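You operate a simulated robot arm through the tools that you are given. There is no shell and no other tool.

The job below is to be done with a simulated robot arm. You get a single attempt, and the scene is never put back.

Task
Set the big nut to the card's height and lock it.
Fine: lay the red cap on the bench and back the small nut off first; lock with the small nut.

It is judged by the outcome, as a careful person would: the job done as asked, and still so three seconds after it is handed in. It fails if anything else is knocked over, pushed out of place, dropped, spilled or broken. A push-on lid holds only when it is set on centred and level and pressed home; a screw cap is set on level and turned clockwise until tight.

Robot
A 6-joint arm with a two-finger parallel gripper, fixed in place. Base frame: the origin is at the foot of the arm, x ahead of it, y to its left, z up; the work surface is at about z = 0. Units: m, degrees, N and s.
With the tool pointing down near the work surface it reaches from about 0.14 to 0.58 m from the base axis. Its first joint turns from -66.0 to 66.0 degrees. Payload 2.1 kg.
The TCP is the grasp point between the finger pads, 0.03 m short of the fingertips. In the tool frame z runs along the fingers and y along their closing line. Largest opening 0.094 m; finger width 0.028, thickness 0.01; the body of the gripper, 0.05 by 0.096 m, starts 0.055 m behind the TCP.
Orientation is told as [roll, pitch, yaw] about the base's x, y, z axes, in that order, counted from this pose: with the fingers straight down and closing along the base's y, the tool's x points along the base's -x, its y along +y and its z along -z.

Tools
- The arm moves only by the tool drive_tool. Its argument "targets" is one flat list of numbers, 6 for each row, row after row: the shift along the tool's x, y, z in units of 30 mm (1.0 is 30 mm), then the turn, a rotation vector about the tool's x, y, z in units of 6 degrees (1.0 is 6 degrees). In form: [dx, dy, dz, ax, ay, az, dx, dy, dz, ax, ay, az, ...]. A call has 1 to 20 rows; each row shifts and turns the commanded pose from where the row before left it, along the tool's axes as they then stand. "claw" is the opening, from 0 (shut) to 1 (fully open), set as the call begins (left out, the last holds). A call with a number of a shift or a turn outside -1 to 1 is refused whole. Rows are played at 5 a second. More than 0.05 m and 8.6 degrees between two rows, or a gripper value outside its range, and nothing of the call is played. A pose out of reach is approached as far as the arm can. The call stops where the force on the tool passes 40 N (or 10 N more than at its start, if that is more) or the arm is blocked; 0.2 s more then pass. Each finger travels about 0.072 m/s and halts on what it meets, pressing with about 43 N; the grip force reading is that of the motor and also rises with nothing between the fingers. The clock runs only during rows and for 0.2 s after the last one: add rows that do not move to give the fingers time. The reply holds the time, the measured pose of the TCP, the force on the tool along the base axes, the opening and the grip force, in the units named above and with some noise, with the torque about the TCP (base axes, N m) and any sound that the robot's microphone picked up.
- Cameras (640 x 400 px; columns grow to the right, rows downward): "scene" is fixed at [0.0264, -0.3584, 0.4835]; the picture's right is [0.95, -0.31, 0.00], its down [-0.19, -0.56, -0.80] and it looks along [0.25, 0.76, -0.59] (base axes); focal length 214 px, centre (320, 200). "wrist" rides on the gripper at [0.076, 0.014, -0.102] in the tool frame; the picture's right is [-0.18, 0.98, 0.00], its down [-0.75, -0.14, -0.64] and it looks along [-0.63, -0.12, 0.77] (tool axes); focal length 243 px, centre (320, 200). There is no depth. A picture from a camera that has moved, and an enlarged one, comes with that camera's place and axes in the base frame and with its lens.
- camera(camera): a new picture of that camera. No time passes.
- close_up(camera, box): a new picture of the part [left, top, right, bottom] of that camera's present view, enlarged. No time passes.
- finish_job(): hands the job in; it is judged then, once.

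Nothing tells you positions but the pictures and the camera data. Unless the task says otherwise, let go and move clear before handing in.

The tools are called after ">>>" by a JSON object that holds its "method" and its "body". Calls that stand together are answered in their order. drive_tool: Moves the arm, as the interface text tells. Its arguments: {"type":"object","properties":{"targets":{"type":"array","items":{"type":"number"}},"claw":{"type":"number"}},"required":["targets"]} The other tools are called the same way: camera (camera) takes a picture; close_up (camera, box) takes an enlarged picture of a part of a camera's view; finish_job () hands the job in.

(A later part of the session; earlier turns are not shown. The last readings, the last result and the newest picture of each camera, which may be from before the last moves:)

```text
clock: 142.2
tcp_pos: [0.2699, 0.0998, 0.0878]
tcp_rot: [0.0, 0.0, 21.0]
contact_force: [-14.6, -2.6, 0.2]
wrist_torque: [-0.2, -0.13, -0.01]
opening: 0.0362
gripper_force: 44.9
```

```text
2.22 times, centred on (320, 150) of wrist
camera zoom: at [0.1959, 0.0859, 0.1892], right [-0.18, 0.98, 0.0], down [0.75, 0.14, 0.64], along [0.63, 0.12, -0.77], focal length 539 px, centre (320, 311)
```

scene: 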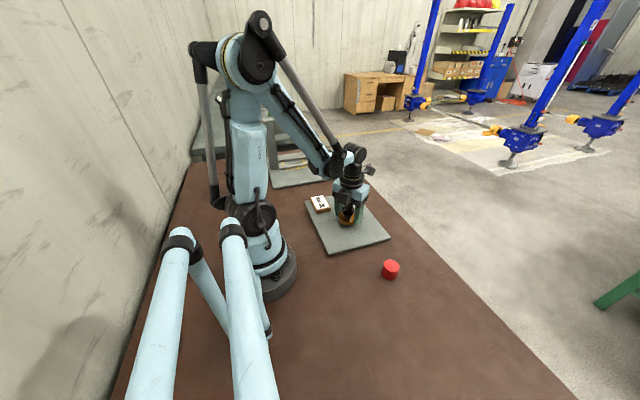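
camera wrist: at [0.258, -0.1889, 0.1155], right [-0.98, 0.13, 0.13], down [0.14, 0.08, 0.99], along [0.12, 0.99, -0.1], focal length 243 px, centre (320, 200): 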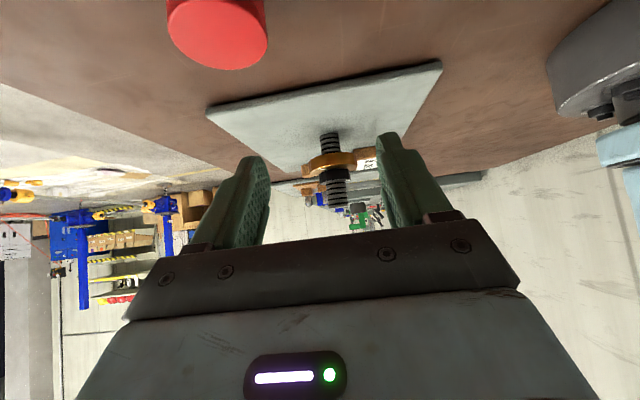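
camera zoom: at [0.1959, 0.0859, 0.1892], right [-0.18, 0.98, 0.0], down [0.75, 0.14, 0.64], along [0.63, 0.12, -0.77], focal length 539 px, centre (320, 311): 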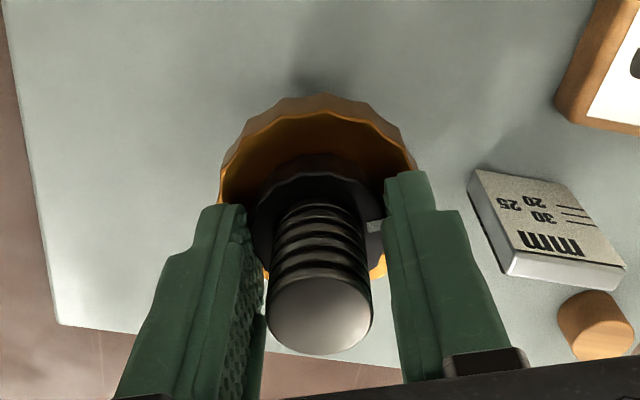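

The small nut still follows the fingers and there's no jamming torque yet. I'll relieve the side load and continue in small steps.

>>> {"method": "drive_tool", "body": {"targets": [0.02, 0.01, 0.0033, 0, 0, 0.5, 0, 0, 0, 0, 0, 0]}}

>>> {"method": "drive_tool", "body": {"targets": [0, 0, 0.0033, 0, 0, 0.5, 0, 0, 0, 0, 0, 0]}}

>>> {"method": "drive_tool", "body": {"targets": [0, 0, 0.0033, 0, 0, 0.5, 0, 0, 0, 0, 0, 0]}}

>>> {"method": "close_up", "body": {"camera": "scene", "box": [328, 202, 368, 227]}}

>>> {"method": "close_up", "body": {"camera": "wrist", "box": [200, 60, 440, 240]}}

```text
clock: 142.8
tcp_pos: [0.2704, 0.1006, 0.0873]
tcp_rot: [0.0, 0.0, 17.9]
contact_force: [-5.0, -6.1, -9.6]
wrist_torque: [-0.12, 1.22, -0.06]
opening: 0.0364
gripper_force: 44.8
```

```text
clock: 143.4
tcp_pos: [0.2697, 0.0997, 0.0864]
tcp_rot: [-0.1, -0.1, 15.0]
contact_force: [-6.7, -10.3, -6.1]
wrist_torque: [-0.01, 0.16, -0.02]
opening: 0.0361
gripper_force: 45.2
```

```text
clock: 144.0
tcp_pos: [0.2703, 0.1003, 0.0868]
tcp_rot: [-0.1, -0.1, 11.9]
contact_force: [-3.0, -15.0, -5.3]
wrist_torque: [-0.08, -0.1, 0.02]
opening: 0.0363
gripper_force: 45.0
```

```text
16.00 times, centred on (348, 214) of scene
camera zoom: at [0.0264, -0.3584, 0.4835], right [0.95, -0.31, 0.0], down [-0.19, -0.56, -0.8], along [0.25, 0.76, -0.59], focal length 3432 px, centre (-128, -32)
```

zoom: 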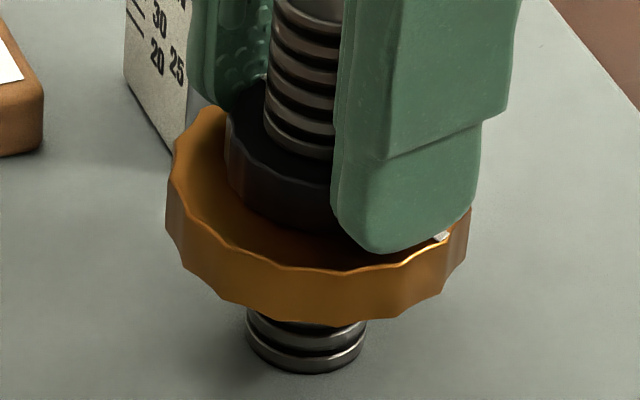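

```text
2.22 times, centred on (320, 150) of wrist
camera zoom: at [0.1945, 0.0981, 0.189], right [-0.02, 1.0, 0.0], down [0.77, 0.02, 0.64], along [0.64, 0.01, -0.77], focal length 539 px, centre (320, 311)
```

zoom: 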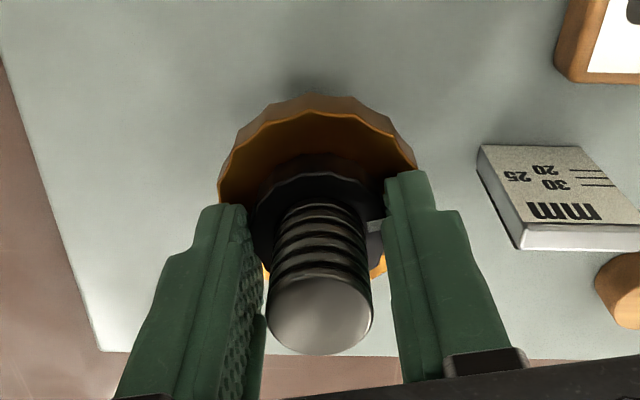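

>>> {"method": "drive_tool", "body": {"targets": [0.0, -0.03, 0.0033, 0, 0, 0.5, 0, 0, 0, 0, 0, 0]}}

>>> {"method": "drive_tool", "body": {"targets": [0, 0, 0.0033, 0, 0, 0.5, 0, 0, 0, 0, 0, 0]}}

>>> {"method": "drive_tool", "body": {"targets": [0, 0, 0.0033, 0, 0, 0.5, 0, 0, 0, 0, 0, 0]}}

>>> {"method": "drive_tool", "body": {"targets": [0, 0, 0.0033, 0, 0, 0.5, 0, 0, 0, 0, 0, 0]}}

>>> {"method": "close_up", "body": {"camera": "scene", "box": [328, 202, 368, 227]}}

>>> {"method": "close_up", "body": {"camera": "wrist", "box": [200, 60, 440, 240]}}

```text
clock: 144.6
tcp_pos: [0.2703, 0.1, 0.0861]
tcp_rot: [0.1, 0.1, 8.9]
contact_force: [-6.2, -3.2, 0.5]
wrist_torque: [-0.42, -0.38, -0.01]
opening: 0.0362
gripper_force: 44.9
```

```text
clock: 145.2
tcp_pos: [0.2706, 0.0994, 0.0854]
tcp_rot: [0.2, -0.2, 6.1]
contact_force: [-1.6, 6.0, -3.4]
wrist_torque: [-0.2, 0.6, 0.0]
opening: 0.0362
gripper_force: 45.2
```

```text
clock: 145.8
tcp_pos: [0.2704, 0.0999, 0.0867]
tcp_rot: [0.1, -0.1, 3.0]
contact_force: [-2.3, 11.5, 3.6]
wrist_torque: [0.14, 0.25, -0.01]
opening: 0.0362
gripper_force: 44.8
```

```text
clock: 146.4
tcp_pos: [0.27, 0.0997, 0.0869]
tcp_rot: [0.3, -0.1, -0.2]
contact_force: [-1.9, 16.7, 5.3]
wrist_torque: [0.19, -0.03, -0.03]
opening: 0.0364
gripper_force: 45.0
```

```text
16.00 times, centred on (348, 214) of scene
camera zoom: at [0.0264, -0.3584, 0.4835], right [0.95, -0.31, 0.0], down [-0.19, -0.56, -0.8], along [0.25, 0.76, -0.59], focal length 3432 px, centre (-128, -32)
```

zoom: 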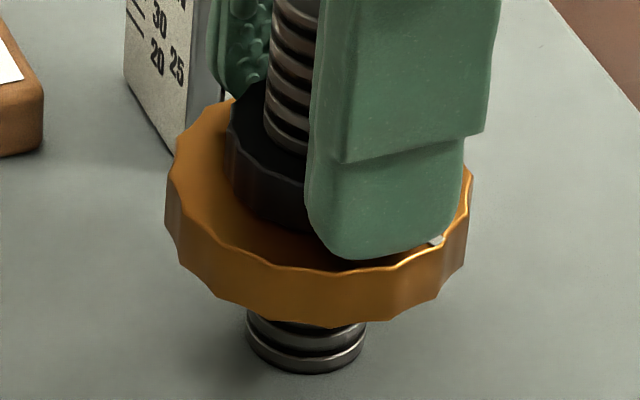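

```text
2.22 times, centred on (320, 150) of wrist
camera zoom: at [0.1959, 0.1137, 0.1888], right [0.18, 0.98, 0.0], down [0.75, -0.14, 0.64], along [0.63, -0.12, -0.77], focal length 539 px, centre (320, 311)
```

zoom: 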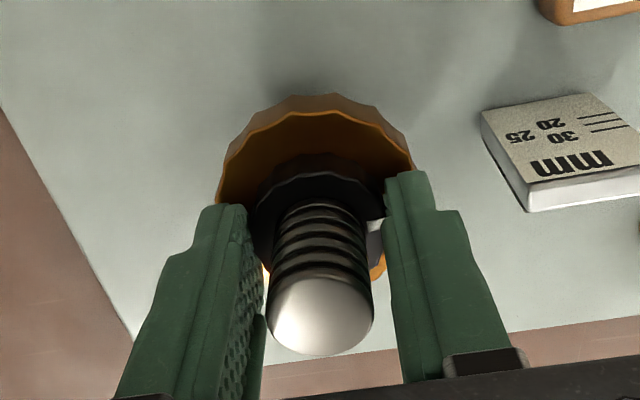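

>>> {"method": "drive_tool", "body": {"targets": [0.0, 0.025, 0.0, 0, 0, 0, 0, 0, 0, 0, 0, 0]}}

>>> {"method": "drive_tool", "body": {"targets": [0, 0, 0.0033, 0, 0, 0.5, 0, 0, 0, 0, 0, 0]}}

>>> {"method": "drive_tool", "body": {"targets": [0, 0, 0.0033, 0, 0, 0.5, 0, 0, 0, 0, 0, 0]}}

>>> {"method": "close_up", "body": {"camera": "scene", "box": [328, 202, 368, 227]}}

```text
clock: 147.0
tcp_pos: [0.271, 0.0997, 0.0866]
tcp_rot: [0.0, 0.1, -0.2]
contact_force: [-1.5, 5.4, 10.6]
wrist_torque: [0.55, -0.23, -0.04]
opening: 0.0359
gripper_force: 45.2
```

```text
clock: 147.6
tcp_pos: [0.271, 0.1005, 0.0862]
tcp_rot: [0.0, -0.1, -3.1]
contact_force: [3.0, 0.2, 17.1]
wrist_torque: [0.11, 0.47, -0.07]
opening: 0.0359
gripper_force: 44.8
```

```text
clock: 148.2
tcp_pos: [0.2702, 0.1001, 0.0864]
tcp_rot: [0.0, -0.1, -6.1]
contact_force: [1.1, -4.3, 17.9]
wrist_torque: [-0.07, -0.43, -0.09]
opening: 0.036
gripper_force: 44.9
```

```text
16.00 times, centred on (348, 214) of scene
camera zoom: at [0.0263, -0.3584, 0.4834], right [0.95, -0.31, 0.0], down [-0.19, -0.56, -0.8], along [0.25, 0.76, -0.59], focal length 3432 px, centre (-128, -32)
```

zoom: 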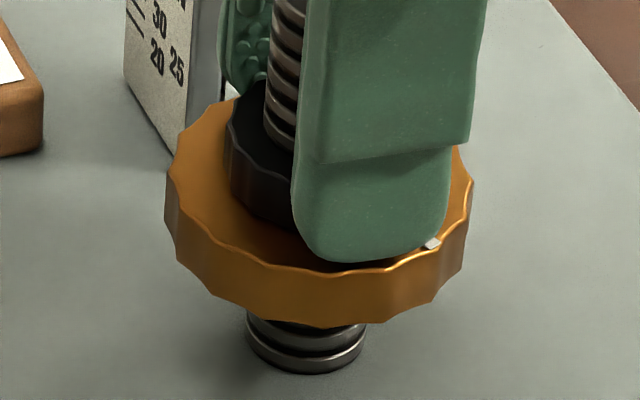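

>>> {"method": "close_up", "body": {"camera": "wrist", "box": [260, 120, 360, 200]}}

>>> {"method": "close_up", "body": {"camera": "scene", "box": [340, 208, 364, 223]}}

>>> {"method": "drive_tool", "body": {"targets": [0, 0, -0.012, 0, 0, 0, 0, 0, 0, 0, 0, 0]}}

>>> {"method": "drive_tool", "body": {"targets": [0, 0, 0.0033, 0, 0, 0.5, 0, 0, 0, 0, 0, 0]}}

>>> {"method": "drive_tool", "body": {"targets": [0, 0, 0.0033, 0, 0, 0.5, 0, 0, 0, 0, 0, 0]}}

>>> {"method": "close_up", "body": {"camera": "scene", "box": [340, 208, 364, 223]}}

>>> {"method": "close_up", "body": {"camera": "wrist", "box": [260, 120, 360, 200]}}

```text
5.00 times, centred on (310, 160) of wrist
camera zoom: at [0.1977, 0.1219, 0.1882], right [0.29, 0.96, 0.0], down [0.73, -0.22, 0.64], along [0.62, -0.19, -0.77], focal length 1213 px, centre (370, 400)
```

zoom: 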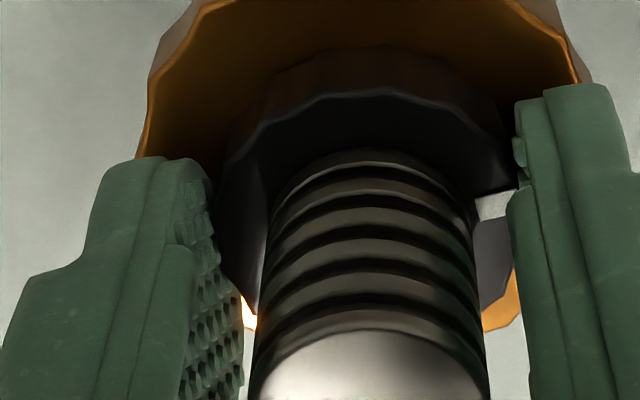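

```text
16.00 times, centred on (352, 216) of scene
camera zoom: at [0.0263, -0.3584, 0.4834], right [0.95, -0.31, 0.0], down [-0.19, -0.56, -0.8], along [0.25, 0.76, -0.59], focal length 3432 px, centre (-192, -48)
```

zoom: 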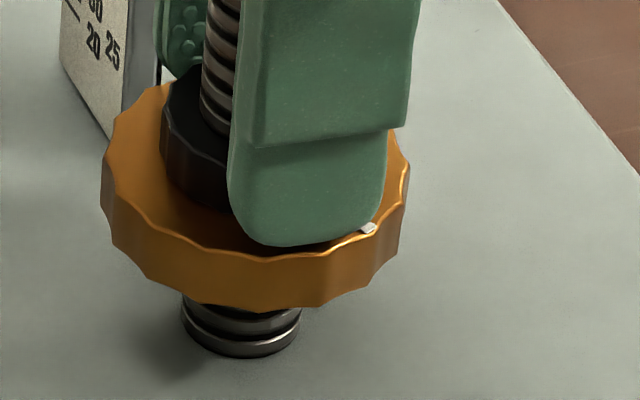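

```text
clock: 148.8
tcp_pos: [0.2708, 0.0998, 0.0858]
tcp_rot: [0.0, -0.1, -6.0]
contact_force: [5.5, -8.9, -16.9]
wrist_torque: [0.12, -0.17, 0.02]
opening: 0.0361
gripper_force: 45.1
```

```text
clock: 149.4
tcp_pos: [0.2708, 0.0994, 0.0858]
tcp_rot: [0.0, 0.0, -9.2]
contact_force: [3.8, -11.2, -25.5]
wrist_torque: [-0.03, -0.37, 0.0]
opening: 0.0362
gripper_force: 45.4
```

```text
clock: 150.0
tcp_pos: [0.2696, 0.0994, 0.086]
tcp_rot: [-0.1, 0.0, -12.1]
contact_force: [0.1, -13.4, -1.0]
wrist_torque: [-0.38, 0.11, -0.04]
opening: 0.0359
gripper_force: 44.8
```

```text
16.00 times, centred on (352, 216) of scene
camera zoom: at [0.0264, -0.3584, 0.4835], right [0.95, -0.31, 0.0], down [-0.19, -0.56, -0.8], along [0.25, 0.76, -0.59], focal length 3432 px, centre (-192, -48)
```

zoom: 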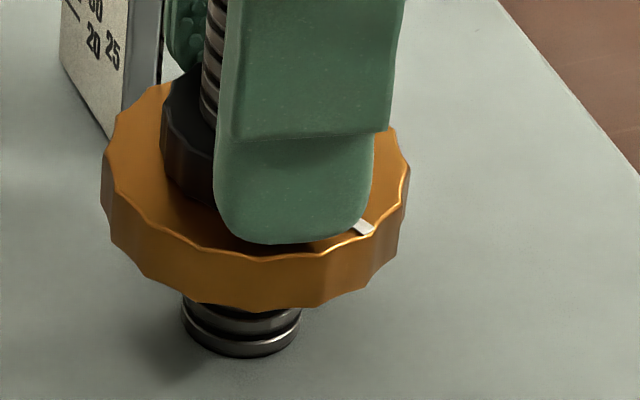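

```text
5.00 times, centred on (310, 160) of wrist
camera zoom: at [0.2004, 0.1297, 0.1888], right [0.39, 0.92, 0.0], down [0.71, -0.3, 0.64], along [0.59, -0.25, -0.77], focal length 1213 px, centre (370, 400)
```

zoom: 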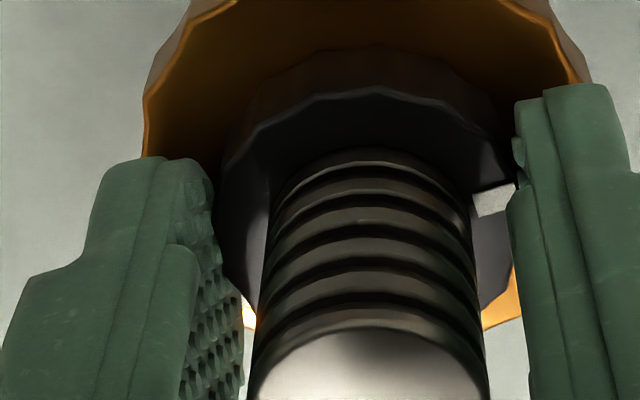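

I need an unobstructed look at whether the big nut was dragged round. I'll release, rise, and return to the same wrist view as before to compare the marks.

>>> {"method": "drive_tool", "body": {"targets": [0, 0, 0, 0, 0, 0, 0, 0, 0, 0, 0, 0, 0, 0, 0, 0, 0, 0], "claw": 0.68}}

>>> {"method": "drive_tool", "body": {"targets": [0, 0, -0.5, 0, 0, 0, 0, 0, -0.75, 0, 0, 0, 0, 0, -0.75, 0, 0, 0, 0, 0, -0.75, 0, 0, 0, 0, 0, -0.75, 0, 0, 0, 0, 0, 0, 0, 0, 0]}}

>>> {"method": "drive_tool", "body": {"targets": [0, 0, 0, 0, 0, -1, 0, 0, 0, 0, 0, -1, 0, 0, 0, 0, 0, -1, 0, 0, 0, 0, 0, -1, 0, 0, 0, 0, 0, -1, 0, 0, 0, 0, 0, -1, 0, 0, 0, 0, 0, -1, 0, 0, 0, 0, 0, -1, 0, 0, 0, 0, 0, -1, 0, 0, 0, 0, 0, -1, 0, 0, 0, 0, 0, -1, 0, 0, 0, 0, 0, -1, 0, 0, 0, 0, 0, -1, 0, 0, 0, 0, 0, -1, 0, 0, 0, 0, 0, -1, 0, 0, 0, 0, 0, -1, 0, 0, 0, 0, 0, -1, 0, 0, 0, 0, 0, 0]}}

>>> {"method": "close_up", "body": {"camera": "scene", "box": [328, 202, 368, 227]}}

>>> {"method": "close_up", "body": {"camera": "wrist", "box": [270, 50, 370, 150]}}

```text
clock: 150.8
tcp_pos: [0.2699, 0.1004, 0.0866]
tcp_rot: [0.0, 0.0, -11.9]
contact_force: [0.1, -0.6, -0.8]
wrist_torque: [-0.01, -0.01, -0.02]
opening: 0.0638
gripper_force: 0.0
```

```text
clock: 152.2
tcp_pos: [0.2701, 0.1001, 0.1922]
tcp_rot: [0.0, 0.0, -12.0]
contact_force: [-0.5, 0.3, -0.8]
wrist_torque: [-0.02, 0.01, 0.01]
opening: 0.064
gripper_force: 0.0
```

```text
clock: 156.0
tcp_pos: [0.2704, 0.1, 0.192]
tcp_rot: [0.1, 0.0, 90.1]
contact_force: [0.6, 0.9, 0.2]
wrist_torque: [0.03, -0.01, -0.03]
opening: 0.064
gripper_force: 0.1
```

```text
16.00 times, centred on (348, 214) of scene
camera zoom: at [0.0264, -0.3584, 0.4835], right [0.95, -0.31, 0.0], down [-0.19, -0.56, -0.8], along [0.25, 0.76, -0.59], focal length 3432 px, centre (-128, -32)
```

zoom: 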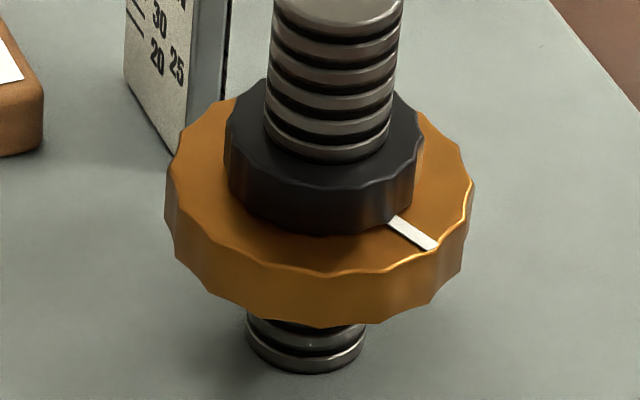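

```text
4.00 times, centred on (320, 100) of wrist
camera zoom: at [0.2579, 0.0235, 0.2935], right [-0.98, 0.18, 0.0], down [0.14, 0.75, 0.64], along [0.12, 0.63, -0.77], focal length 970 px, centre (320, 600)
```

zoom: 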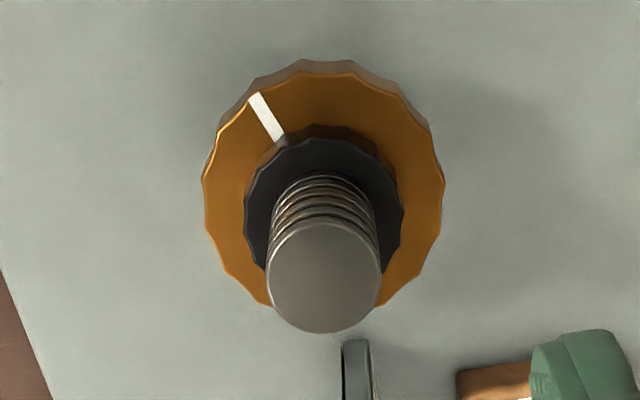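

The big nut has been dragged about 11 degrees clockwise, roughly 0.4 mm down, so the nuts or my fingertips were touching it. I'll go to the side view again to see the gap and exact heights.

>>> {"method": "drive_tool", "body": {"targets": [0.9, 0, 0, 0, 0, 0, 0.9, 0, 0, 0, 0, 0, 0.9, 0, 0, 0, 0, 0, 0.9, 0, 0, 0, 0, 0, 0.9, 0, 0, 0, 0, 0, 0.9, 0, 0, 0, 0, 0, 0, 0, 0, 0, 0, 0]}}

>>> {"method": "drive_tool", "body": {"targets": [0, 0, 0, 0, -0.8333, 0, 0, 0, 0, 0, -0.8333, 0, 0, 0, 0, 0, -0.8333, 0, 0, 0, 0, 0, -0.8333, 0, 0, 0, 0, 0, -0.8333, 0, 0, 0, 0, 0, -0.8333, 0, 0, 0, 0, 0, -0.8333, 0, 0, 0, 0, 0, -0.8333, 0, 0, 0, 0, 0, -0.8333, 0, 0.56, 0, 0.56, 0, 0, 0, 0.56, 0, 0.56, 0, 0, 0, 0.56, 0, 0.56, 0, 0, 0, 0.56, 0, 0.56, 0, 0, 0, 0, 0, 0, 0, 0, 0]}}

>>> {"method": "close_up", "body": {"camera": "wrist", "box": [300, 128, 372, 173]}}

>>> {"method": "close_up", "body": {"camera": "wrist", "box": [305, 145, 345, 170]}}

>>> {"method": "close_up", "body": {"camera": "wrist", "box": [315, 160, 355, 185]}}

>>> {"method": "close_up", "body": {"camera": "wrist", "box": [312, 128, 352, 153]}}

```text
clock: 157.6
tcp_pos: [0.2721, -0.0625, 0.1917]
tcp_rot: [-0.1, 0.0, 90.0]
contact_force: [-0.4, 0.5, -0.6]
wrist_torque: [-0.03, -0.02, 0.01]
opening: 0.064
gripper_force: 0.1
```

```text
clock: 160.6
tcp_pos: [0.2709, -0.0616, 0.096]
tcp_rot: [0.1, -45.0, 90.1]
contact_force: [0.1, 0.4, -0.5]
wrist_torque: [-0.01, 0.01, 0.01]
opening: 0.0639
gripper_force: 0.1
```

```text
8.89 times, centred on (336, 150) of wrist
camera zoom: at [0.2579, -0.1881, 0.1145], right [-0.98, 0.13, 0.13], down [0.14, 0.08, 0.99], along [0.12, 0.99, -0.1], focal length 2157 px, centre (178, 640)
```

zoom: 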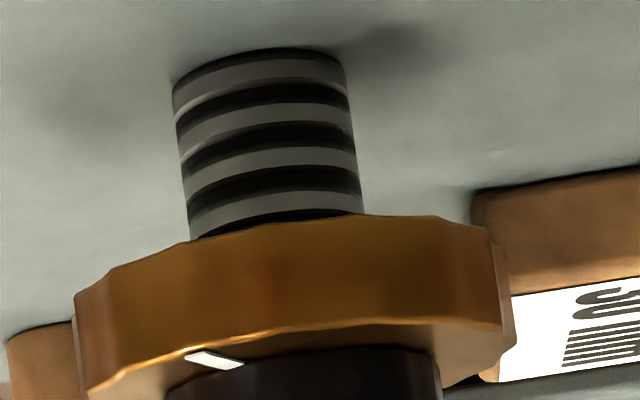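

```text
16.00 times, centred on (325, 158) of wrist
camera zoom: at [0.2579, -0.1881, 0.1145], right [-0.98, 0.13, 0.13], down [0.14, 0.08, 0.99], along [0.12, 0.99, -0.1], focal length 3882 px, centre (240, 880)
```

zoom: 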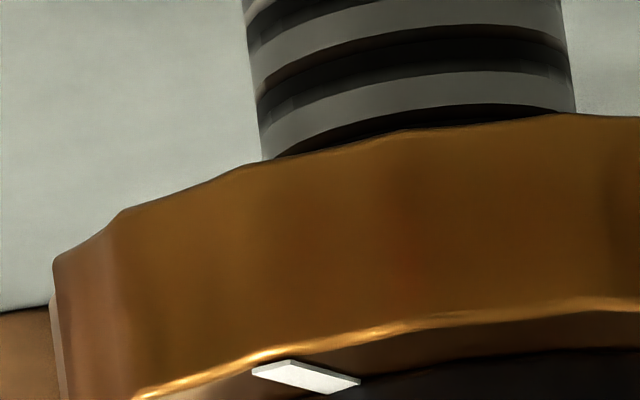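

```text
16.00 times, centred on (335, 172) of wrist
camera zoom: at [0.2579, -0.1881, 0.1145], right [-0.98, 0.13, 0.13], down [0.14, 0.08, 0.99], along [0.12, 0.99, -0.1], focal length 3882 px, centre (80, 640)
```

zoom: 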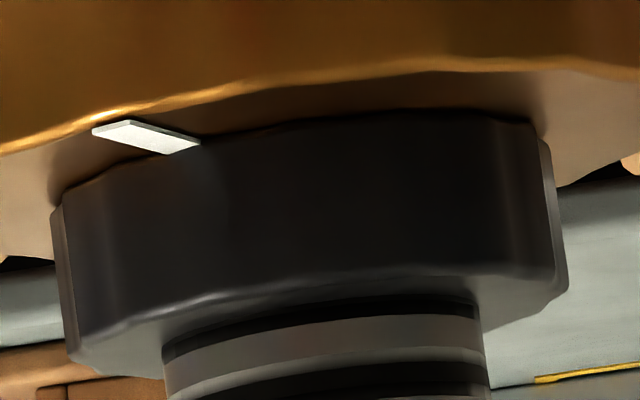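

```text
16.00 times, centred on (332, 140) of wrist
camera zoom: at [0.2579, -0.1881, 0.1145], right [-0.98, 0.13, 0.13], down [0.14, 0.08, 0.99], along [0.12, 0.99, -0.1], focal length 3882 px, centre (128, 1152)
```

zoom: 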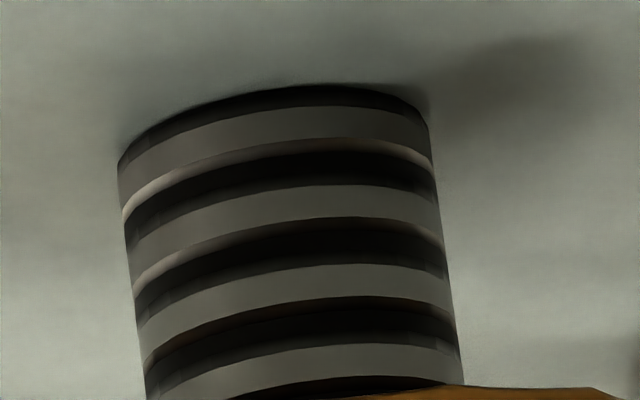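

The nuts look to be touching or nearly so: big-nut top about 42.5 mm, small-nut underside about 42.4–42.9 mm, and the big nut has slipped slightly low. I'll go back, regrip the small nut a little higher so the fingertips cannot drag on the big nut, and keep tightening.

>>> {"method": "drive_tool", "body": {"targets": [-0.56, 0, -0.56, 0, 0, 0, -0.56, 0, -0.56, 0, 0, 0, -0.56, 0, -0.56, 0, 0, 0, -0.56, 0, -0.56, 0, 0, 0, 0, 0, 0, 0, 0.8333, 0, 0, 0, 0, 0, 0.8333, 0, 0, 0, 0, 0, 0.8333, 0, 0, 0, 0, 0, 0.8333, 0, 0, 0, 0, 0, 0.8333, 0, 0, 0, 0, 0, 0.8333, 0, 0, 0, 0, 0, 0.8333, 0, 0, 0, 0, 0, 0.8333, 0, 0, 0, 0, 0, 0.8333, 0, 0, 0, 0, 0, 0, 0]}}

>>> {"method": "drive_tool", "body": {"targets": [-0.9, 0, 0, 0, 0, 0, -0.9, 0, 0, 0, 0, 0, -0.9, 0, 0, 0, 0, 0, -0.9, 0, 0, 0, 0, 0, -0.9, 0, 0, 0, 0, 0, -0.9, 0, 0, 0, 0, 0, 0, 0, 0, 0, 0, 0]}}

>>> {"method": "drive_tool", "body": {"targets": [0, 0, 0, 0, 0, 0]}}

>>> {"method": "drive_tool", "body": {"targets": [0, 0, 0, 0, 0, 0]}}

>>> {"method": "close_up", "body": {"camera": "wrist", "box": [270, 50, 370, 150]}}

```text
clock: 163.6
tcp_pos: [0.2703, -0.0612, 0.191]
tcp_rot: [-0.2, 0.2, 90.0]
contact_force: [0.1, -0.5, 0.7]
wrist_torque: [0.01, -0.01, 0.0]
opening: 0.0638
gripper_force: 0.1
```

```text
clock: 165.2
tcp_pos: [0.271, 0.1005, 0.1893]
tcp_rot: [0.0, 0.0, 89.9]
contact_force: [-0.1, 0.6, -0.1]
wrist_torque: [-0.01, 0.04, -0.01]
opening: 0.0639
gripper_force: 0.2
```

```text
clock: 165.6
tcp_pos: [0.2702, 0.1005, 0.1903]
tcp_rot: [0.0, 0.0, 90.0]
contact_force: [-0.4, 0.0, -0.1]
wrist_torque: [-0.04, -0.01, 0.01]
opening: 0.0639
gripper_force: 0.1
```

```text
clock: 166.0
tcp_pos: [0.2697, 0.0993, 0.191]
tcp_rot: [-0.1, 0.0, 90.0]
contact_force: [-0.1, -0.6, -1.0]
wrist_torque: [-0.03, 0.01, -0.03]
opening: 0.064
gripper_force: 0.0
```

```text
4.00 times, centred on (320, 100) of wrist
camera zoom: at [0.2573, 0.0235, 0.2926], right [-0.98, 0.18, 0.0], down [0.14, 0.75, 0.64], along [0.12, 0.63, -0.77], focal length 970 px, centre (320, 600)
```

zoom: 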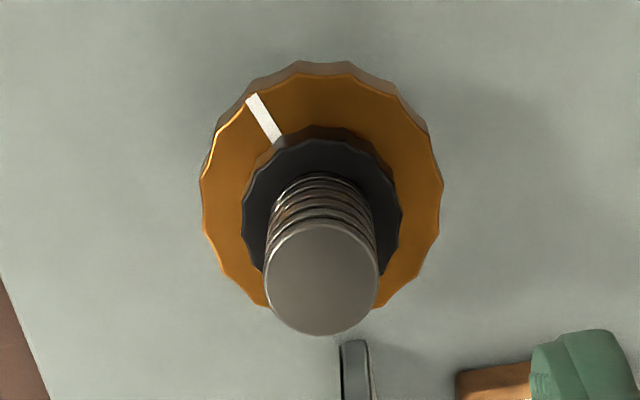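

>>> {"method": "drive_tool", "body": {"targets": [0, 0, 0.75, 0, 0, 0, 0, 0, 0.75, 0, 0, 0, 0, 0, 0.75, 0, 0, 0, 0, 0, 0.75, 0, 0, 0, 0, 0, 0.42, 0, 0, 0, 0, 0, 0, 0, 0, 0]}}

>>> {"method": "drive_tool", "body": {"targets": [0, 0, 0, 0, 0, 0, 0, 0, 0, 0, 0, 0, 0, 0, 0, 0, 0, 0], "claw": 0}}

>>> {"method": "close_up", "body": {"camera": "scene", "box": [328, 202, 368, 227]}}

>>> {"method": "close_up", "body": {"camera": "wrist", "box": [200, 60, 440, 240]}}

```text
clock: 167.4
tcp_pos: [0.2705, 0.0997, 0.0874]
tcp_rot: [0.0, -0.1, 90.0]
contact_force: [0.7, -0.3, 0.2]
wrist_torque: [-0.01, -0.01, -0.04]
opening: 0.0638
gripper_force: 0.1
```

```text
clock: 168.2
tcp_pos: [0.27, 0.0992, 0.0866]
tcp_rot: [0.0, -0.1, 90.0]
contact_force: [-1.6, 0.0, -5.0]
wrist_torque: [-0.08, 0.0, 0.0]
opening: 0.0361
gripper_force: 45.3
```

```text
16.00 times, centred on (348, 214) of scene
camera zoom: at [0.0264, -0.3584, 0.4835], right [0.95, -0.31, 0.0], down [-0.19, -0.56, -0.8], along [0.25, 0.76, -0.59], focal length 3432 px, centre (-128, -32)
```

zoom: 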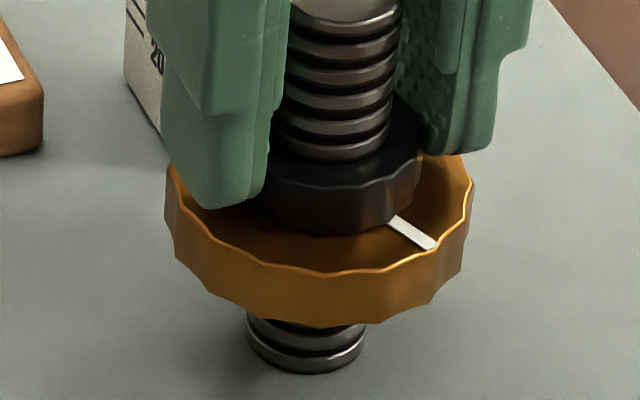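

```text
2.22 times, centred on (320, 150) of wrist
camera zoom: at [0.2572, 0.0233, 0.1905], right [-0.98, 0.18, 0.0], down [0.14, 0.75, 0.64], along [0.12, 0.63, -0.77], focal length 539 px, centre (320, 311)
```

zoom: 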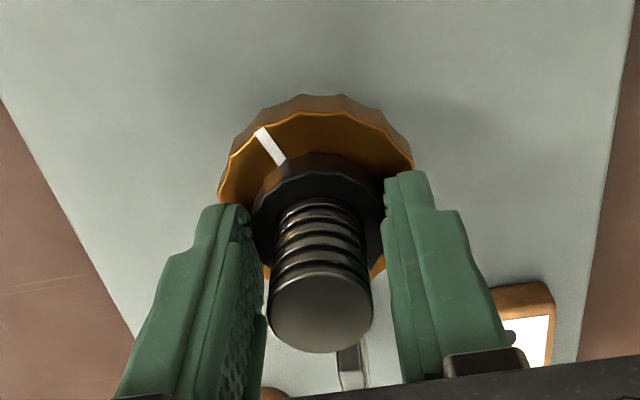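

Gripped with good clearance and both views on the big nut's mark. I'll tighten in 6-degree steps and watch torque and mark.

>>> {"method": "drive_tool", "body": {"targets": [0, 0, 0.0067, 0, 0, 1, 0, 0, 0, 0, 0, 0]}}

>>> {"method": "close_up", "body": {"camera": "scene", "box": [328, 202, 368, 227]}}

>>> {"method": "drive_tool", "body": {"targets": [0, 0, 0.0067, 0, 0, 1, 0, 0, 0, 0, 0, 0]}}

>>> {"method": "close_up", "body": {"camera": "scene", "box": [328, 202, 368, 227]}}

```text
clock: 168.8
tcp_pos: [0.2694, 0.0997, 0.0879]
tcp_rot: [0.1, -0.1, 83.9]
contact_force: [-8.4, -1.8, 8.9]
wrist_torque: [0.16, -0.02, 0.0]
opening: 0.0357
gripper_force: 44.9
```

```text
16.00 times, centred on (348, 214) of scene
camera zoom: at [0.0264, -0.3584, 0.4835], right [0.95, -0.31, 0.0], down [-0.19, -0.56, -0.8], along [0.25, 0.76, -0.59], focal length 3432 px, centre (-128, -32)
```

zoom: 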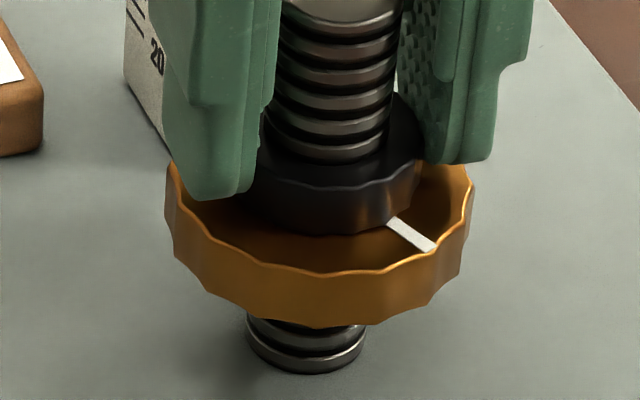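

```text
clock: 169.4
tcp_pos: [0.2709, 0.1007, 0.0878]
tcp_rot: [-0.1, -0.1, 77.9]
contact_force: [-9.3, -2.9, 5.0]
wrist_torque: [-0.33, 0.35, -0.08]
opening: 0.0359
gripper_force: 45.5
```

```text
16.00 times, centred on (348, 214) of scene
camera zoom: at [0.0264, -0.3584, 0.4835], right [0.95, -0.31, 0.0], down [-0.19, -0.56, -0.8], along [0.25, 0.76, -0.59], focal length 3432 px, centre (-128, -32)
```

zoom: 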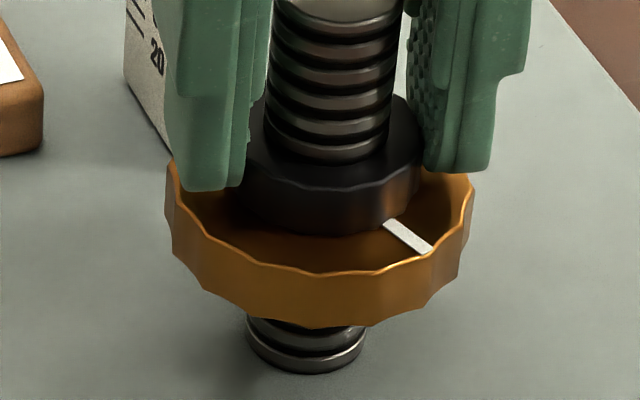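

>>> {"method": "drive_tool", "body": {"targets": [0.01, 0.02, 0.0067, 0, 0, 1, 0, 0, 0, 0, 0, 0]}}

>>> {"method": "drive_tool", "body": {"targets": [0, 0, 0.0067, 0, 0, 1, 0, 0, 0, 0, 0, 0]}}

>>> {"method": "close_up", "body": {"camera": "scene", "box": [328, 202, 368, 227]}}

>>> {"method": "close_up", "body": {"camera": "wrist", "box": [200, 60, 440, 240]}}

```text
clock: 170.0
tcp_pos: [0.2695, 0.0993, 0.0883]
tcp_rot: [-0.2, 0.0, 71.9]
contact_force: [-1.1, -0.4, -3.4]
wrist_torque: [-0.93, 0.43, -0.03]
opening: 0.0358
gripper_force: 44.9
```

```text
clock: 170.6
tcp_pos: [0.2696, 0.1007, 0.0885]
tcp_rot: [-0.2, -0.1, 65.9]
contact_force: [0.3, -4.9, -11.1]
wrist_torque: [-0.3, -0.15, -0.03]
opening: 0.0357
gripper_force: 45.7
```

```text
16.00 times, centred on (348, 214) of scene
camera zoom: at [0.0264, -0.3584, 0.4835], right [0.95, -0.31, 0.0], down [-0.19, -0.56, -0.8], along [0.25, 0.76, -0.59], focal length 3432 px, centre (-128, -32)
```

zoom: 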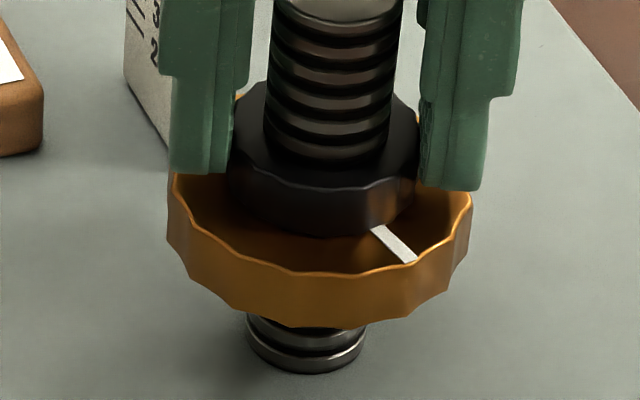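

```text
2.22 times, centred on (320, 150) of wrist
camera zoom: at [0.2272, 0.036, 0.19], right [-0.82, 0.57, 0.0], down [0.44, 0.63, 0.64], along [0.37, 0.53, -0.77], focal length 539 px, centre (320, 311)
```

zoom: 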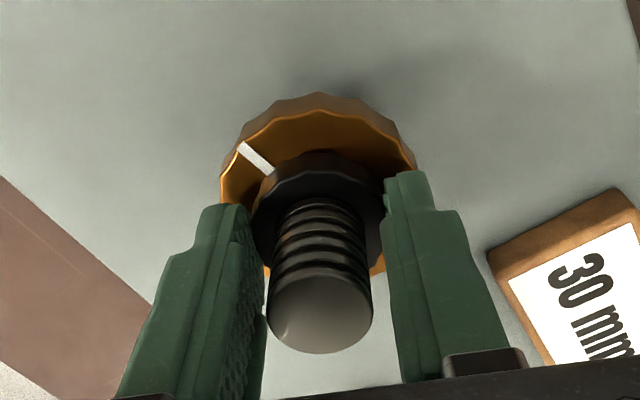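

The big nut is now being carried along with the small nut, so the nuts are pressed together, but it has dropped to about 29.2 mm. I'll grip the big nut and turn it up against the small nut, which restores the height and tightens the pair at the same time.

>>> {"method": "drive_tool", "body": {"targets": [0, 0, 0, 0, 0, 0, 0, 0, 0, 0, 0, 0, 0, 0, 0, 0, 0, 0], "claw": 0.72}}

>>> {"method": "drive_tool", "body": {"targets": [0, 0, 0.22, 0, 0, 0, 0, 0, 0.22, 0, 0, 0, 0, 0, 0.2, 0, 0, 0, 0, 0, 0, 0, 0, 0]}}

>>> {"method": "close_up", "body": {"camera": "wrist", "box": [200, 60, 440, 240]}}

>>> {"method": "close_up", "body": {"camera": "scene", "box": [322, 180, 370, 230]}}

```text
clock: 171.4
tcp_pos: [0.2695, 0.1001, 0.088]
tcp_rot: [0.0, 0.0, 66.0]
contact_force: [0.5, -0.3, -0.3]
wrist_torque: [0.0, 0.0, 0.04]
opening: 0.0677
gripper_force: 0.0
```

```text
clock: 172.4
tcp_pos: [0.2701, 0.1006, 0.0674]
tcp_rot: [-0.1, 0.1, 66.0]
contact_force: [-0.5, -0.4, -0.2]
wrist_torque: [-0.01, 0.0, -0.02]
opening: 0.0678
gripper_force: 0.2
```

```text
2.22 times, centred on (320, 150) of wrist
camera zoom: at [0.2278, 0.0361, 0.1709], right [-0.82, 0.57, 0.0], down [0.44, 0.63, 0.64], along [0.37, 0.53, -0.77], focal length 539 px, centre (320, 311)
```

zoom: 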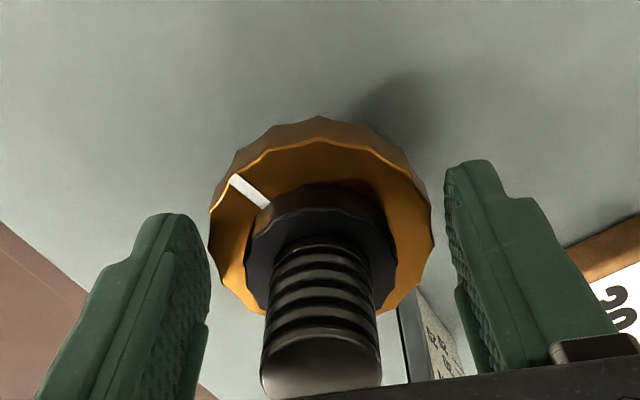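

```text
8.00 times, centred on (346, 205) of scene
camera zoom: at [0.0264, -0.3584, 0.4835], right [0.95, -0.31, 0.0], down [-0.19, -0.56, -0.8], along [0.25, 0.76, -0.59], focal length 1716 px, centre (112, 160)
```

zoom: 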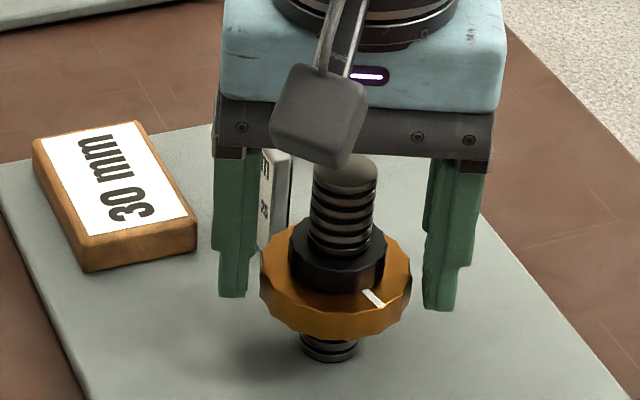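

Fingers are around the big nut with good clearance. I'll close and turn it counter-clockwise in steps, watching torque.

>>> {"method": "drive_tool", "body": {"targets": [0, 0, 0, 0, 0, 0, 0, 0, 0, 0, 0, 0, 0, 0, 0, 0, 0, 0], "claw": 0}}

>>> {"method": "drive_tool", "body": {"targets": [0, 0, -0.0067, 0, 0, -1, 0, 0, 0, 0, 0, 0]}}

>>> {"method": "drive_tool", "body": {"targets": [0, 0, -0.0067, 0, 0, -1, 0, 0, 0, 0, 0, 0]}}

>>> {"method": "close_up", "body": {"camera": "wrist", "box": [200, 60, 440, 240]}}

>>> {"method": "drive_tool", "body": {"targets": [0, 0, -0.0067, 0, 0, -1, 0, 0, 0, 0, 0, 0]}}

>>> {"method": "drive_tool", "body": {"targets": [0, 0, -0.0067, 0, 0, -1, 0, 0, 0, 0, 0, 0]}}

>>> {"method": "close_up", "body": {"camera": "wrist", "box": [200, 60, 440, 240]}}

>>> {"method": "close_up", "body": {"camera": "scene", "box": [328, 202, 368, 227]}}

```text
clock: 173.2
tcp_pos: [0.2705, 0.1008, 0.0694]
tcp_rot: [0.0, -0.1, 66.0]
contact_force: [-2.9, 1.6, -6.4]
wrist_torque: [0.08, 0.17, -0.01]
opening: 0.0572
gripper_force: 45.2
```

```text
clock: 173.8
tcp_pos: [0.2694, 0.1017, 0.0685]
tcp_rot: [0.0, -0.1, 72.1]
contact_force: [-1.1, 5.0, -14.3]
wrist_torque: [-0.13, 0.29, 0.06]
opening: 0.0572
gripper_force: 44.4
```

```text
clock: 174.4
tcp_pos: [0.2701, 0.0998, 0.0687]
tcp_rot: [-0.1, -0.1, 78.1]
contact_force: [-1.3, 5.0, -21.8]
wrist_torque: [0.58, 0.14, 0.06]
opening: 0.0572
gripper_force: 44.8
```

```text
2.22 times, centred on (320, 150) of wrist
camera zoom: at [0.2419, 0.0282, 0.1713], right [-0.92, 0.38, 0.0], down [0.29, 0.71, 0.64], along [0.25, 0.59, -0.77], focal length 539 px, centre (320, 311)
```

zoom: 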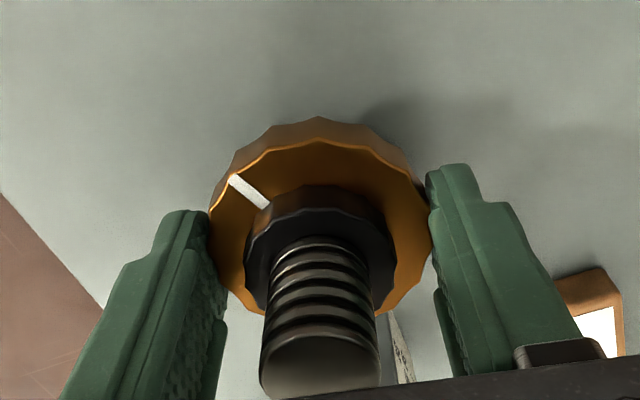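

```text
clock: 175.0
tcp_pos: [0.2701, 0.0999, 0.0692]
tcp_rot: [0.0, -0.1, 84.1]
contact_force: [-1.6, 4.6, -16.8]
wrist_torque: [0.6, 0.29, 0.07]
opening: 0.057
gripper_force: 45.1
```

```text
clock: 175.6
tcp_pos: [0.2694, 0.1, 0.0693]
tcp_rot: [-0.1, 0.0, 90.1]
contact_force: [-1.7, 4.0, -17.2]
wrist_torque: [0.4, 0.29, 0.09]
opening: 0.0574
gripper_force: 44.5
```

```text
2.22 times, centred on (320, 150) of wrist
camera zoom: at [0.2573, 0.0235, 0.172], right [-0.98, 0.18, 0.0], down [0.14, 0.75, 0.64], along [0.12, 0.63, -0.77], focal length 539 px, centre (320, 311)
```

zoom: 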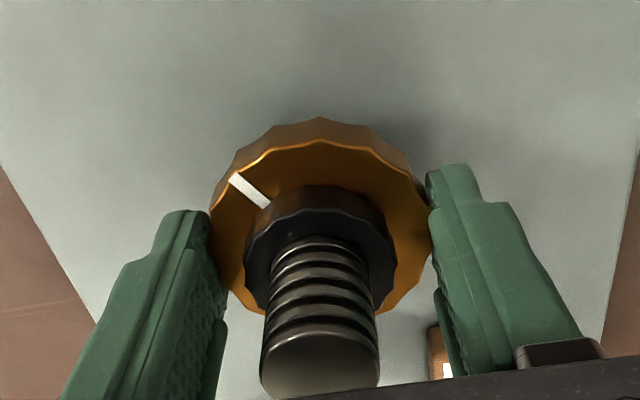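

```text
16.00 times, centred on (348, 214) of scene
camera zoom: at [0.0265, -0.3584, 0.4835], right [0.95, -0.31, 0.0], down [-0.19, -0.56, -0.8], along [0.25, 0.76, -0.59], focal length 3432 px, centre (-128, -32)
```

zoom: 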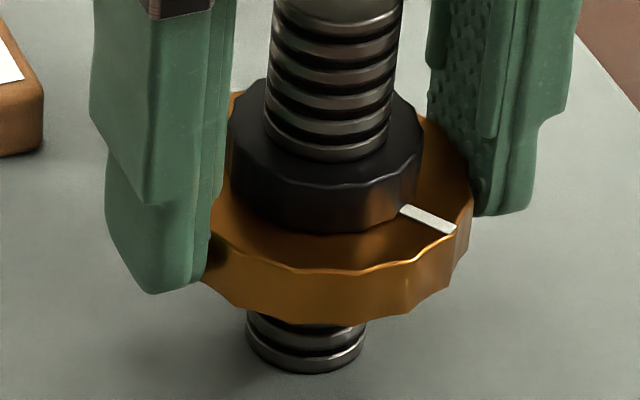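

The mark is back at its 30 mm position. I'll release and take the side view again to see exactly how the two nuts sit.

>>> {"method": "drive_tool", "body": {"targets": [0, 0, 0.005, 0, 0, 0, 0, 0, 0, 0, 0, 0, 0, 0, 0, 0, 0, 0], "claw": 0.72}}

>>> {"method": "drive_tool", "body": {"targets": [0, 0, -0.5, 0, 0, 0, 0, 0, -0.9, 0, 0, 0, 0, 0, -0.9, 0, 0, 0, 0, 0, -0.9, 0, 0, 0, 0, 0, -0.9, 0, 0, 0, 0, 0, 0, 0, 0, 0]}}

>>> {"method": "close_up", "body": {"camera": "scene", "box": [328, 202, 368, 227]}}

>>> {"method": "close_up", "body": {"camera": "wrist", "box": [270, 50, 370, 150]}}

>>> {"method": "drive_tool", "body": {"targets": [0.9, 0, 0, 0, 0, 0, 0.9, 0, 0, 0, 0, 0, 0.9, 0, 0, 0, 0, 0, 0.9, 0, 0, 0, 0, 0, 0.9, 0, 0, 0, 0, 0, 0.9, 0, 0, 0, 0, 0, 0, 0, 0, 0, 0, 0]}}

>>> {"method": "drive_tool", "body": {"targets": [0, 0, 0, 0, -0.8333, 0, 0, 0, 0, 0, -0.8333, 0, 0, 0, 0, 0, -0.8333, 0, 0, 0, 0, 0, -0.8333, 0, 0, 0, 0, 0, -0.8333, 0, 0, 0, 0, 0, -0.8333, 0, 0, 0, 0, 0, -0.8333, 0, 0, 0, 0, 0, -0.8333, 0, 0, 0, 0, 0, -0.8333, 0, 0.56, 0, 0.56, 0, 0, 0, 0.56, 0, 0.56, 0, 0, 0, 0.56, 0, 0.56, 0, 0, 0, 0.56, 0, 0.56, 0, 0, 0, 0, 0, 0, 0, 0, 0]}}

>>> {"method": "close_up", "body": {"camera": "wrist", "box": [300, 128, 372, 173]}}

>>> {"method": "close_up", "body": {"camera": "wrist", "box": [305, 145, 345, 170]}}

>>> {"method": "close_up", "body": {"camera": "wrist", "box": [315, 160, 355, 185]}}

>>> {"method": "close_up", "body": {"camera": "wrist", "box": [312, 128, 352, 153]}}

```text
clock: 176.4
tcp_pos: [0.2709, 0.0999, 0.0691]
tcp_rot: [0.0, -0.1, 90.0]
contact_force: [-0.6, -1.2, -0.5]
wrist_torque: [-0.03, 0.02, 0.0]
opening: 0.0679
gripper_force: 0.0
```

```text
clock: 177.8
tcp_pos: [0.2701, 0.0993, 0.1925]
tcp_rot: [0.0, 0.0, 89.9]
contact_force: [-0.1, -0.1, 0.8]
wrist_torque: [-0.01, 0.04, -0.01]
opening: 0.0676
gripper_force: 0.1
```

```text
16.00 times, centred on (348, 214) of scene
camera zoom: at [0.0264, -0.3584, 0.4835], right [0.95, -0.31, 0.0], down [-0.19, -0.56, -0.8], along [0.25, 0.76, -0.59], focal length 3432 px, centre (-128, -32)
```

zoom: 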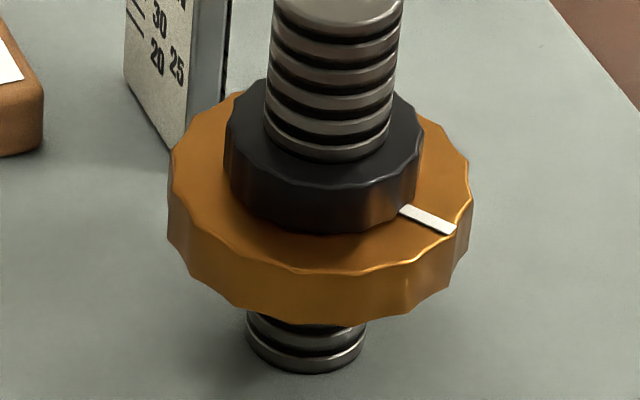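

```text
4.00 times, centred on (320, 100) of wrist
camera zoom: at [0.257, 0.0227, 0.2949], right [-0.98, 0.18, 0.0], down [0.14, 0.75, 0.64], along [0.12, 0.63, -0.77], focal length 970 px, centre (320, 600)
```

zoom: 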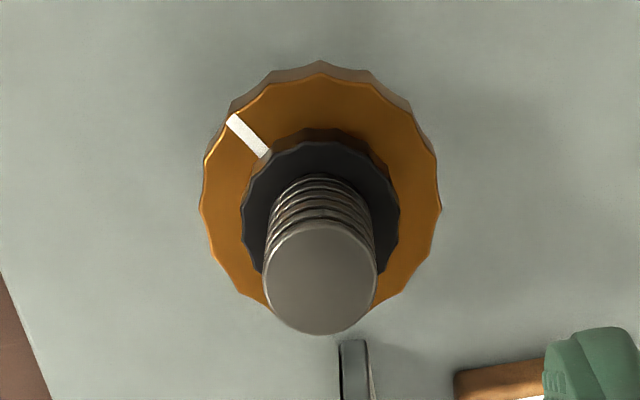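

```text
clock: 179.4
tcp_pos: [0.27, -0.0617, 0.1905]
tcp_rot: [0.0, 0.0, 89.9]
contact_force: [-0.3, 1.1, -0.6]
wrist_torque: [-0.04, 0.0, 0.0]
opening: 0.0674
gripper_force: 0.0
```

```text
clock: 182.4
tcp_pos: [0.2697, -0.0623, 0.0962]
tcp_rot: [-0.1, -45.0, 90.0]
contact_force: [0.0, 0.6, -0.5]
wrist_torque: [0.02, 0.01, 0.02]
opening: 0.0677
gripper_force: 0.0
```

```text
8.89 times, centred on (336, 150) of wrist
camera zoom: at [0.2572, -0.1882, 0.1154], right [-0.98, 0.13, 0.13], down [0.14, 0.08, 0.99], along [0.12, 0.99, -0.1], focal length 2157 px, centre (178, 640)
```

zoom: 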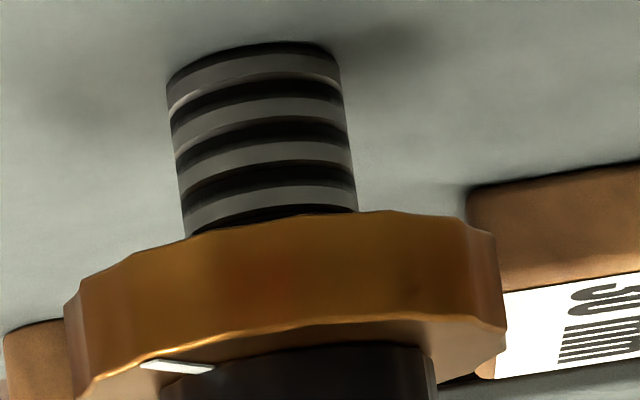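

```text
16.00 times, centred on (325, 158) of wrist
camera zoom: at [0.2572, -0.1882, 0.1154], right [-0.98, 0.13, 0.13], down [0.14, 0.08, 0.99], along [0.12, 0.99, -0.1], focal length 3882 px, centre (240, 880)
```

zoom: 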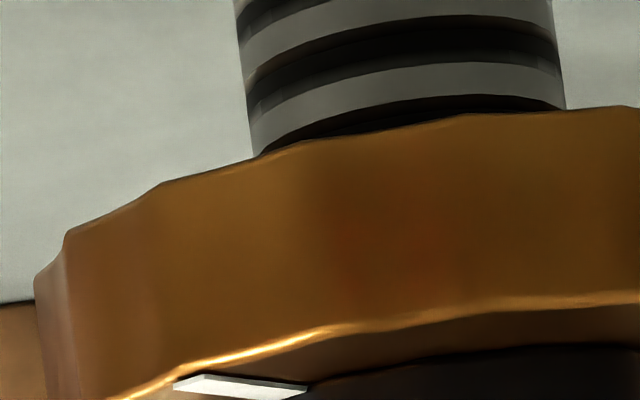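

```text
16.00 times, centred on (335, 172) of wrist
camera zoom: at [0.2572, -0.1882, 0.1154], right [-0.98, 0.13, 0.13], down [0.14, 0.08, 0.99], along [0.12, 0.99, -0.1], focal length 3882 px, centre (80, 640)
```

zoom: 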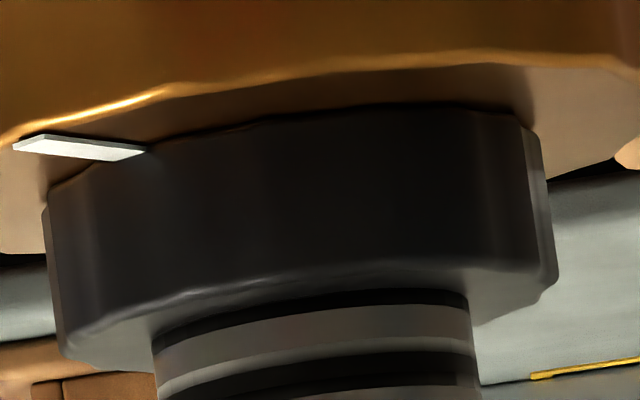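

```text
16.00 times, centred on (332, 140) of wrist
camera zoom: at [0.2572, -0.1882, 0.1154], right [-0.98, 0.13, 0.13], down [0.14, 0.08, 0.99], along [0.12, 0.99, -0.1], focal length 3882 px, centre (128, 1152)
```

zoom: 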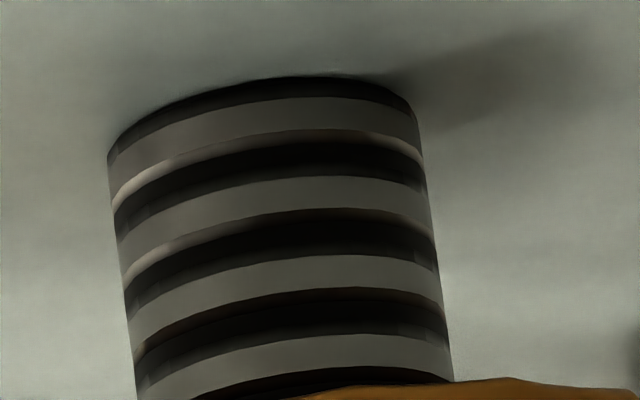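

The nuts are in firm contact now (small-nut underside and big-nut top both about 43 mm) with the big nut's underside about 29.7 mm. I'll go back and tighten the small nut further, watching whether real torque builds.

>>> {"method": "drive_tool", "body": {"targets": [-0.56, 0, -0.56, 0, 0, 0, -0.56, 0, -0.56, 0, 0, 0, -0.56, 0, -0.56, 0, 0, 0, -0.56, 0, -0.56, 0, 0, 0, 0, 0, 0, 0, 0.8333, 0, 0, 0, 0, 0, 0.8333, 0, 0, 0, 0, 0, 0.8333, 0, 0, 0, 0, 0, 0.8333, 0, 0, 0, 0, 0, 0.8333, 0, 0, 0, 0, 0, 0.8333, 0, 0, 0, 0, 0, 0.8333, 0, 0, 0, 0, 0, 0.8333, 0, 0, 0, 0, 0, 0.8333, 0, 0, 0, 0, 0, 0, 0], "claw": 0.68}}

>>> {"method": "drive_tool", "body": {"targets": [-0.9, 0, 0, 0, 0, 0, -0.9, 0, 0, 0, 0, 0, -0.9, 0, 0, 0, 0, 0, -0.9, 0, 0, 0, 0, 0, -0.9, 0, 0, 0, 0, 0, -0.9, 0, 0, 0, 0, 0, 0, 0, 0, 0, 0, 0]}}

>>> {"method": "drive_tool", "body": {"targets": [0, 0, 0, 0, 0, 0]}}

>>> {"method": "drive_tool", "body": {"targets": [0, 0, 0, 0, 0, 0]}}

```text
clock: 185.4
tcp_pos: [0.2695, -0.0629, 0.1927]
tcp_rot: [0.0, 0.2, 90.0]
contact_force: [-0.8, 0.2, -0.5]
wrist_torque: [-0.03, 0.01, -0.01]
opening: 0.0641
gripper_force: 0.1
```

```text
clock: 187.0
tcp_pos: [0.2704, 0.1005, 0.1922]
tcp_rot: [0.0, -0.1, 90.0]
contact_force: [-0.6, -0.6, -0.8]
wrist_torque: [0.01, 0.02, -0.01]
opening: 0.0639
gripper_force: 0.1
```

```text
clock: 187.4
tcp_pos: [0.2704, 0.1015, 0.1915]
tcp_rot: [0.0, 0.0, 90.1]
contact_force: [0.7, 0.0, -0.2]
wrist_torque: [0.03, -0.02, 0.01]
opening: 0.064
gripper_force: 0.0
```

```text
clock: 187.8
tcp_pos: [0.2703, 0.1005, 0.1916]
tcp_rot: [0.0, 0.0, 89.9]
contact_force: [0.4, 0.1, -0.5]
wrist_torque: [0.02, -0.01, -0.03]
opening: 0.064
gripper_force: 0.1
```

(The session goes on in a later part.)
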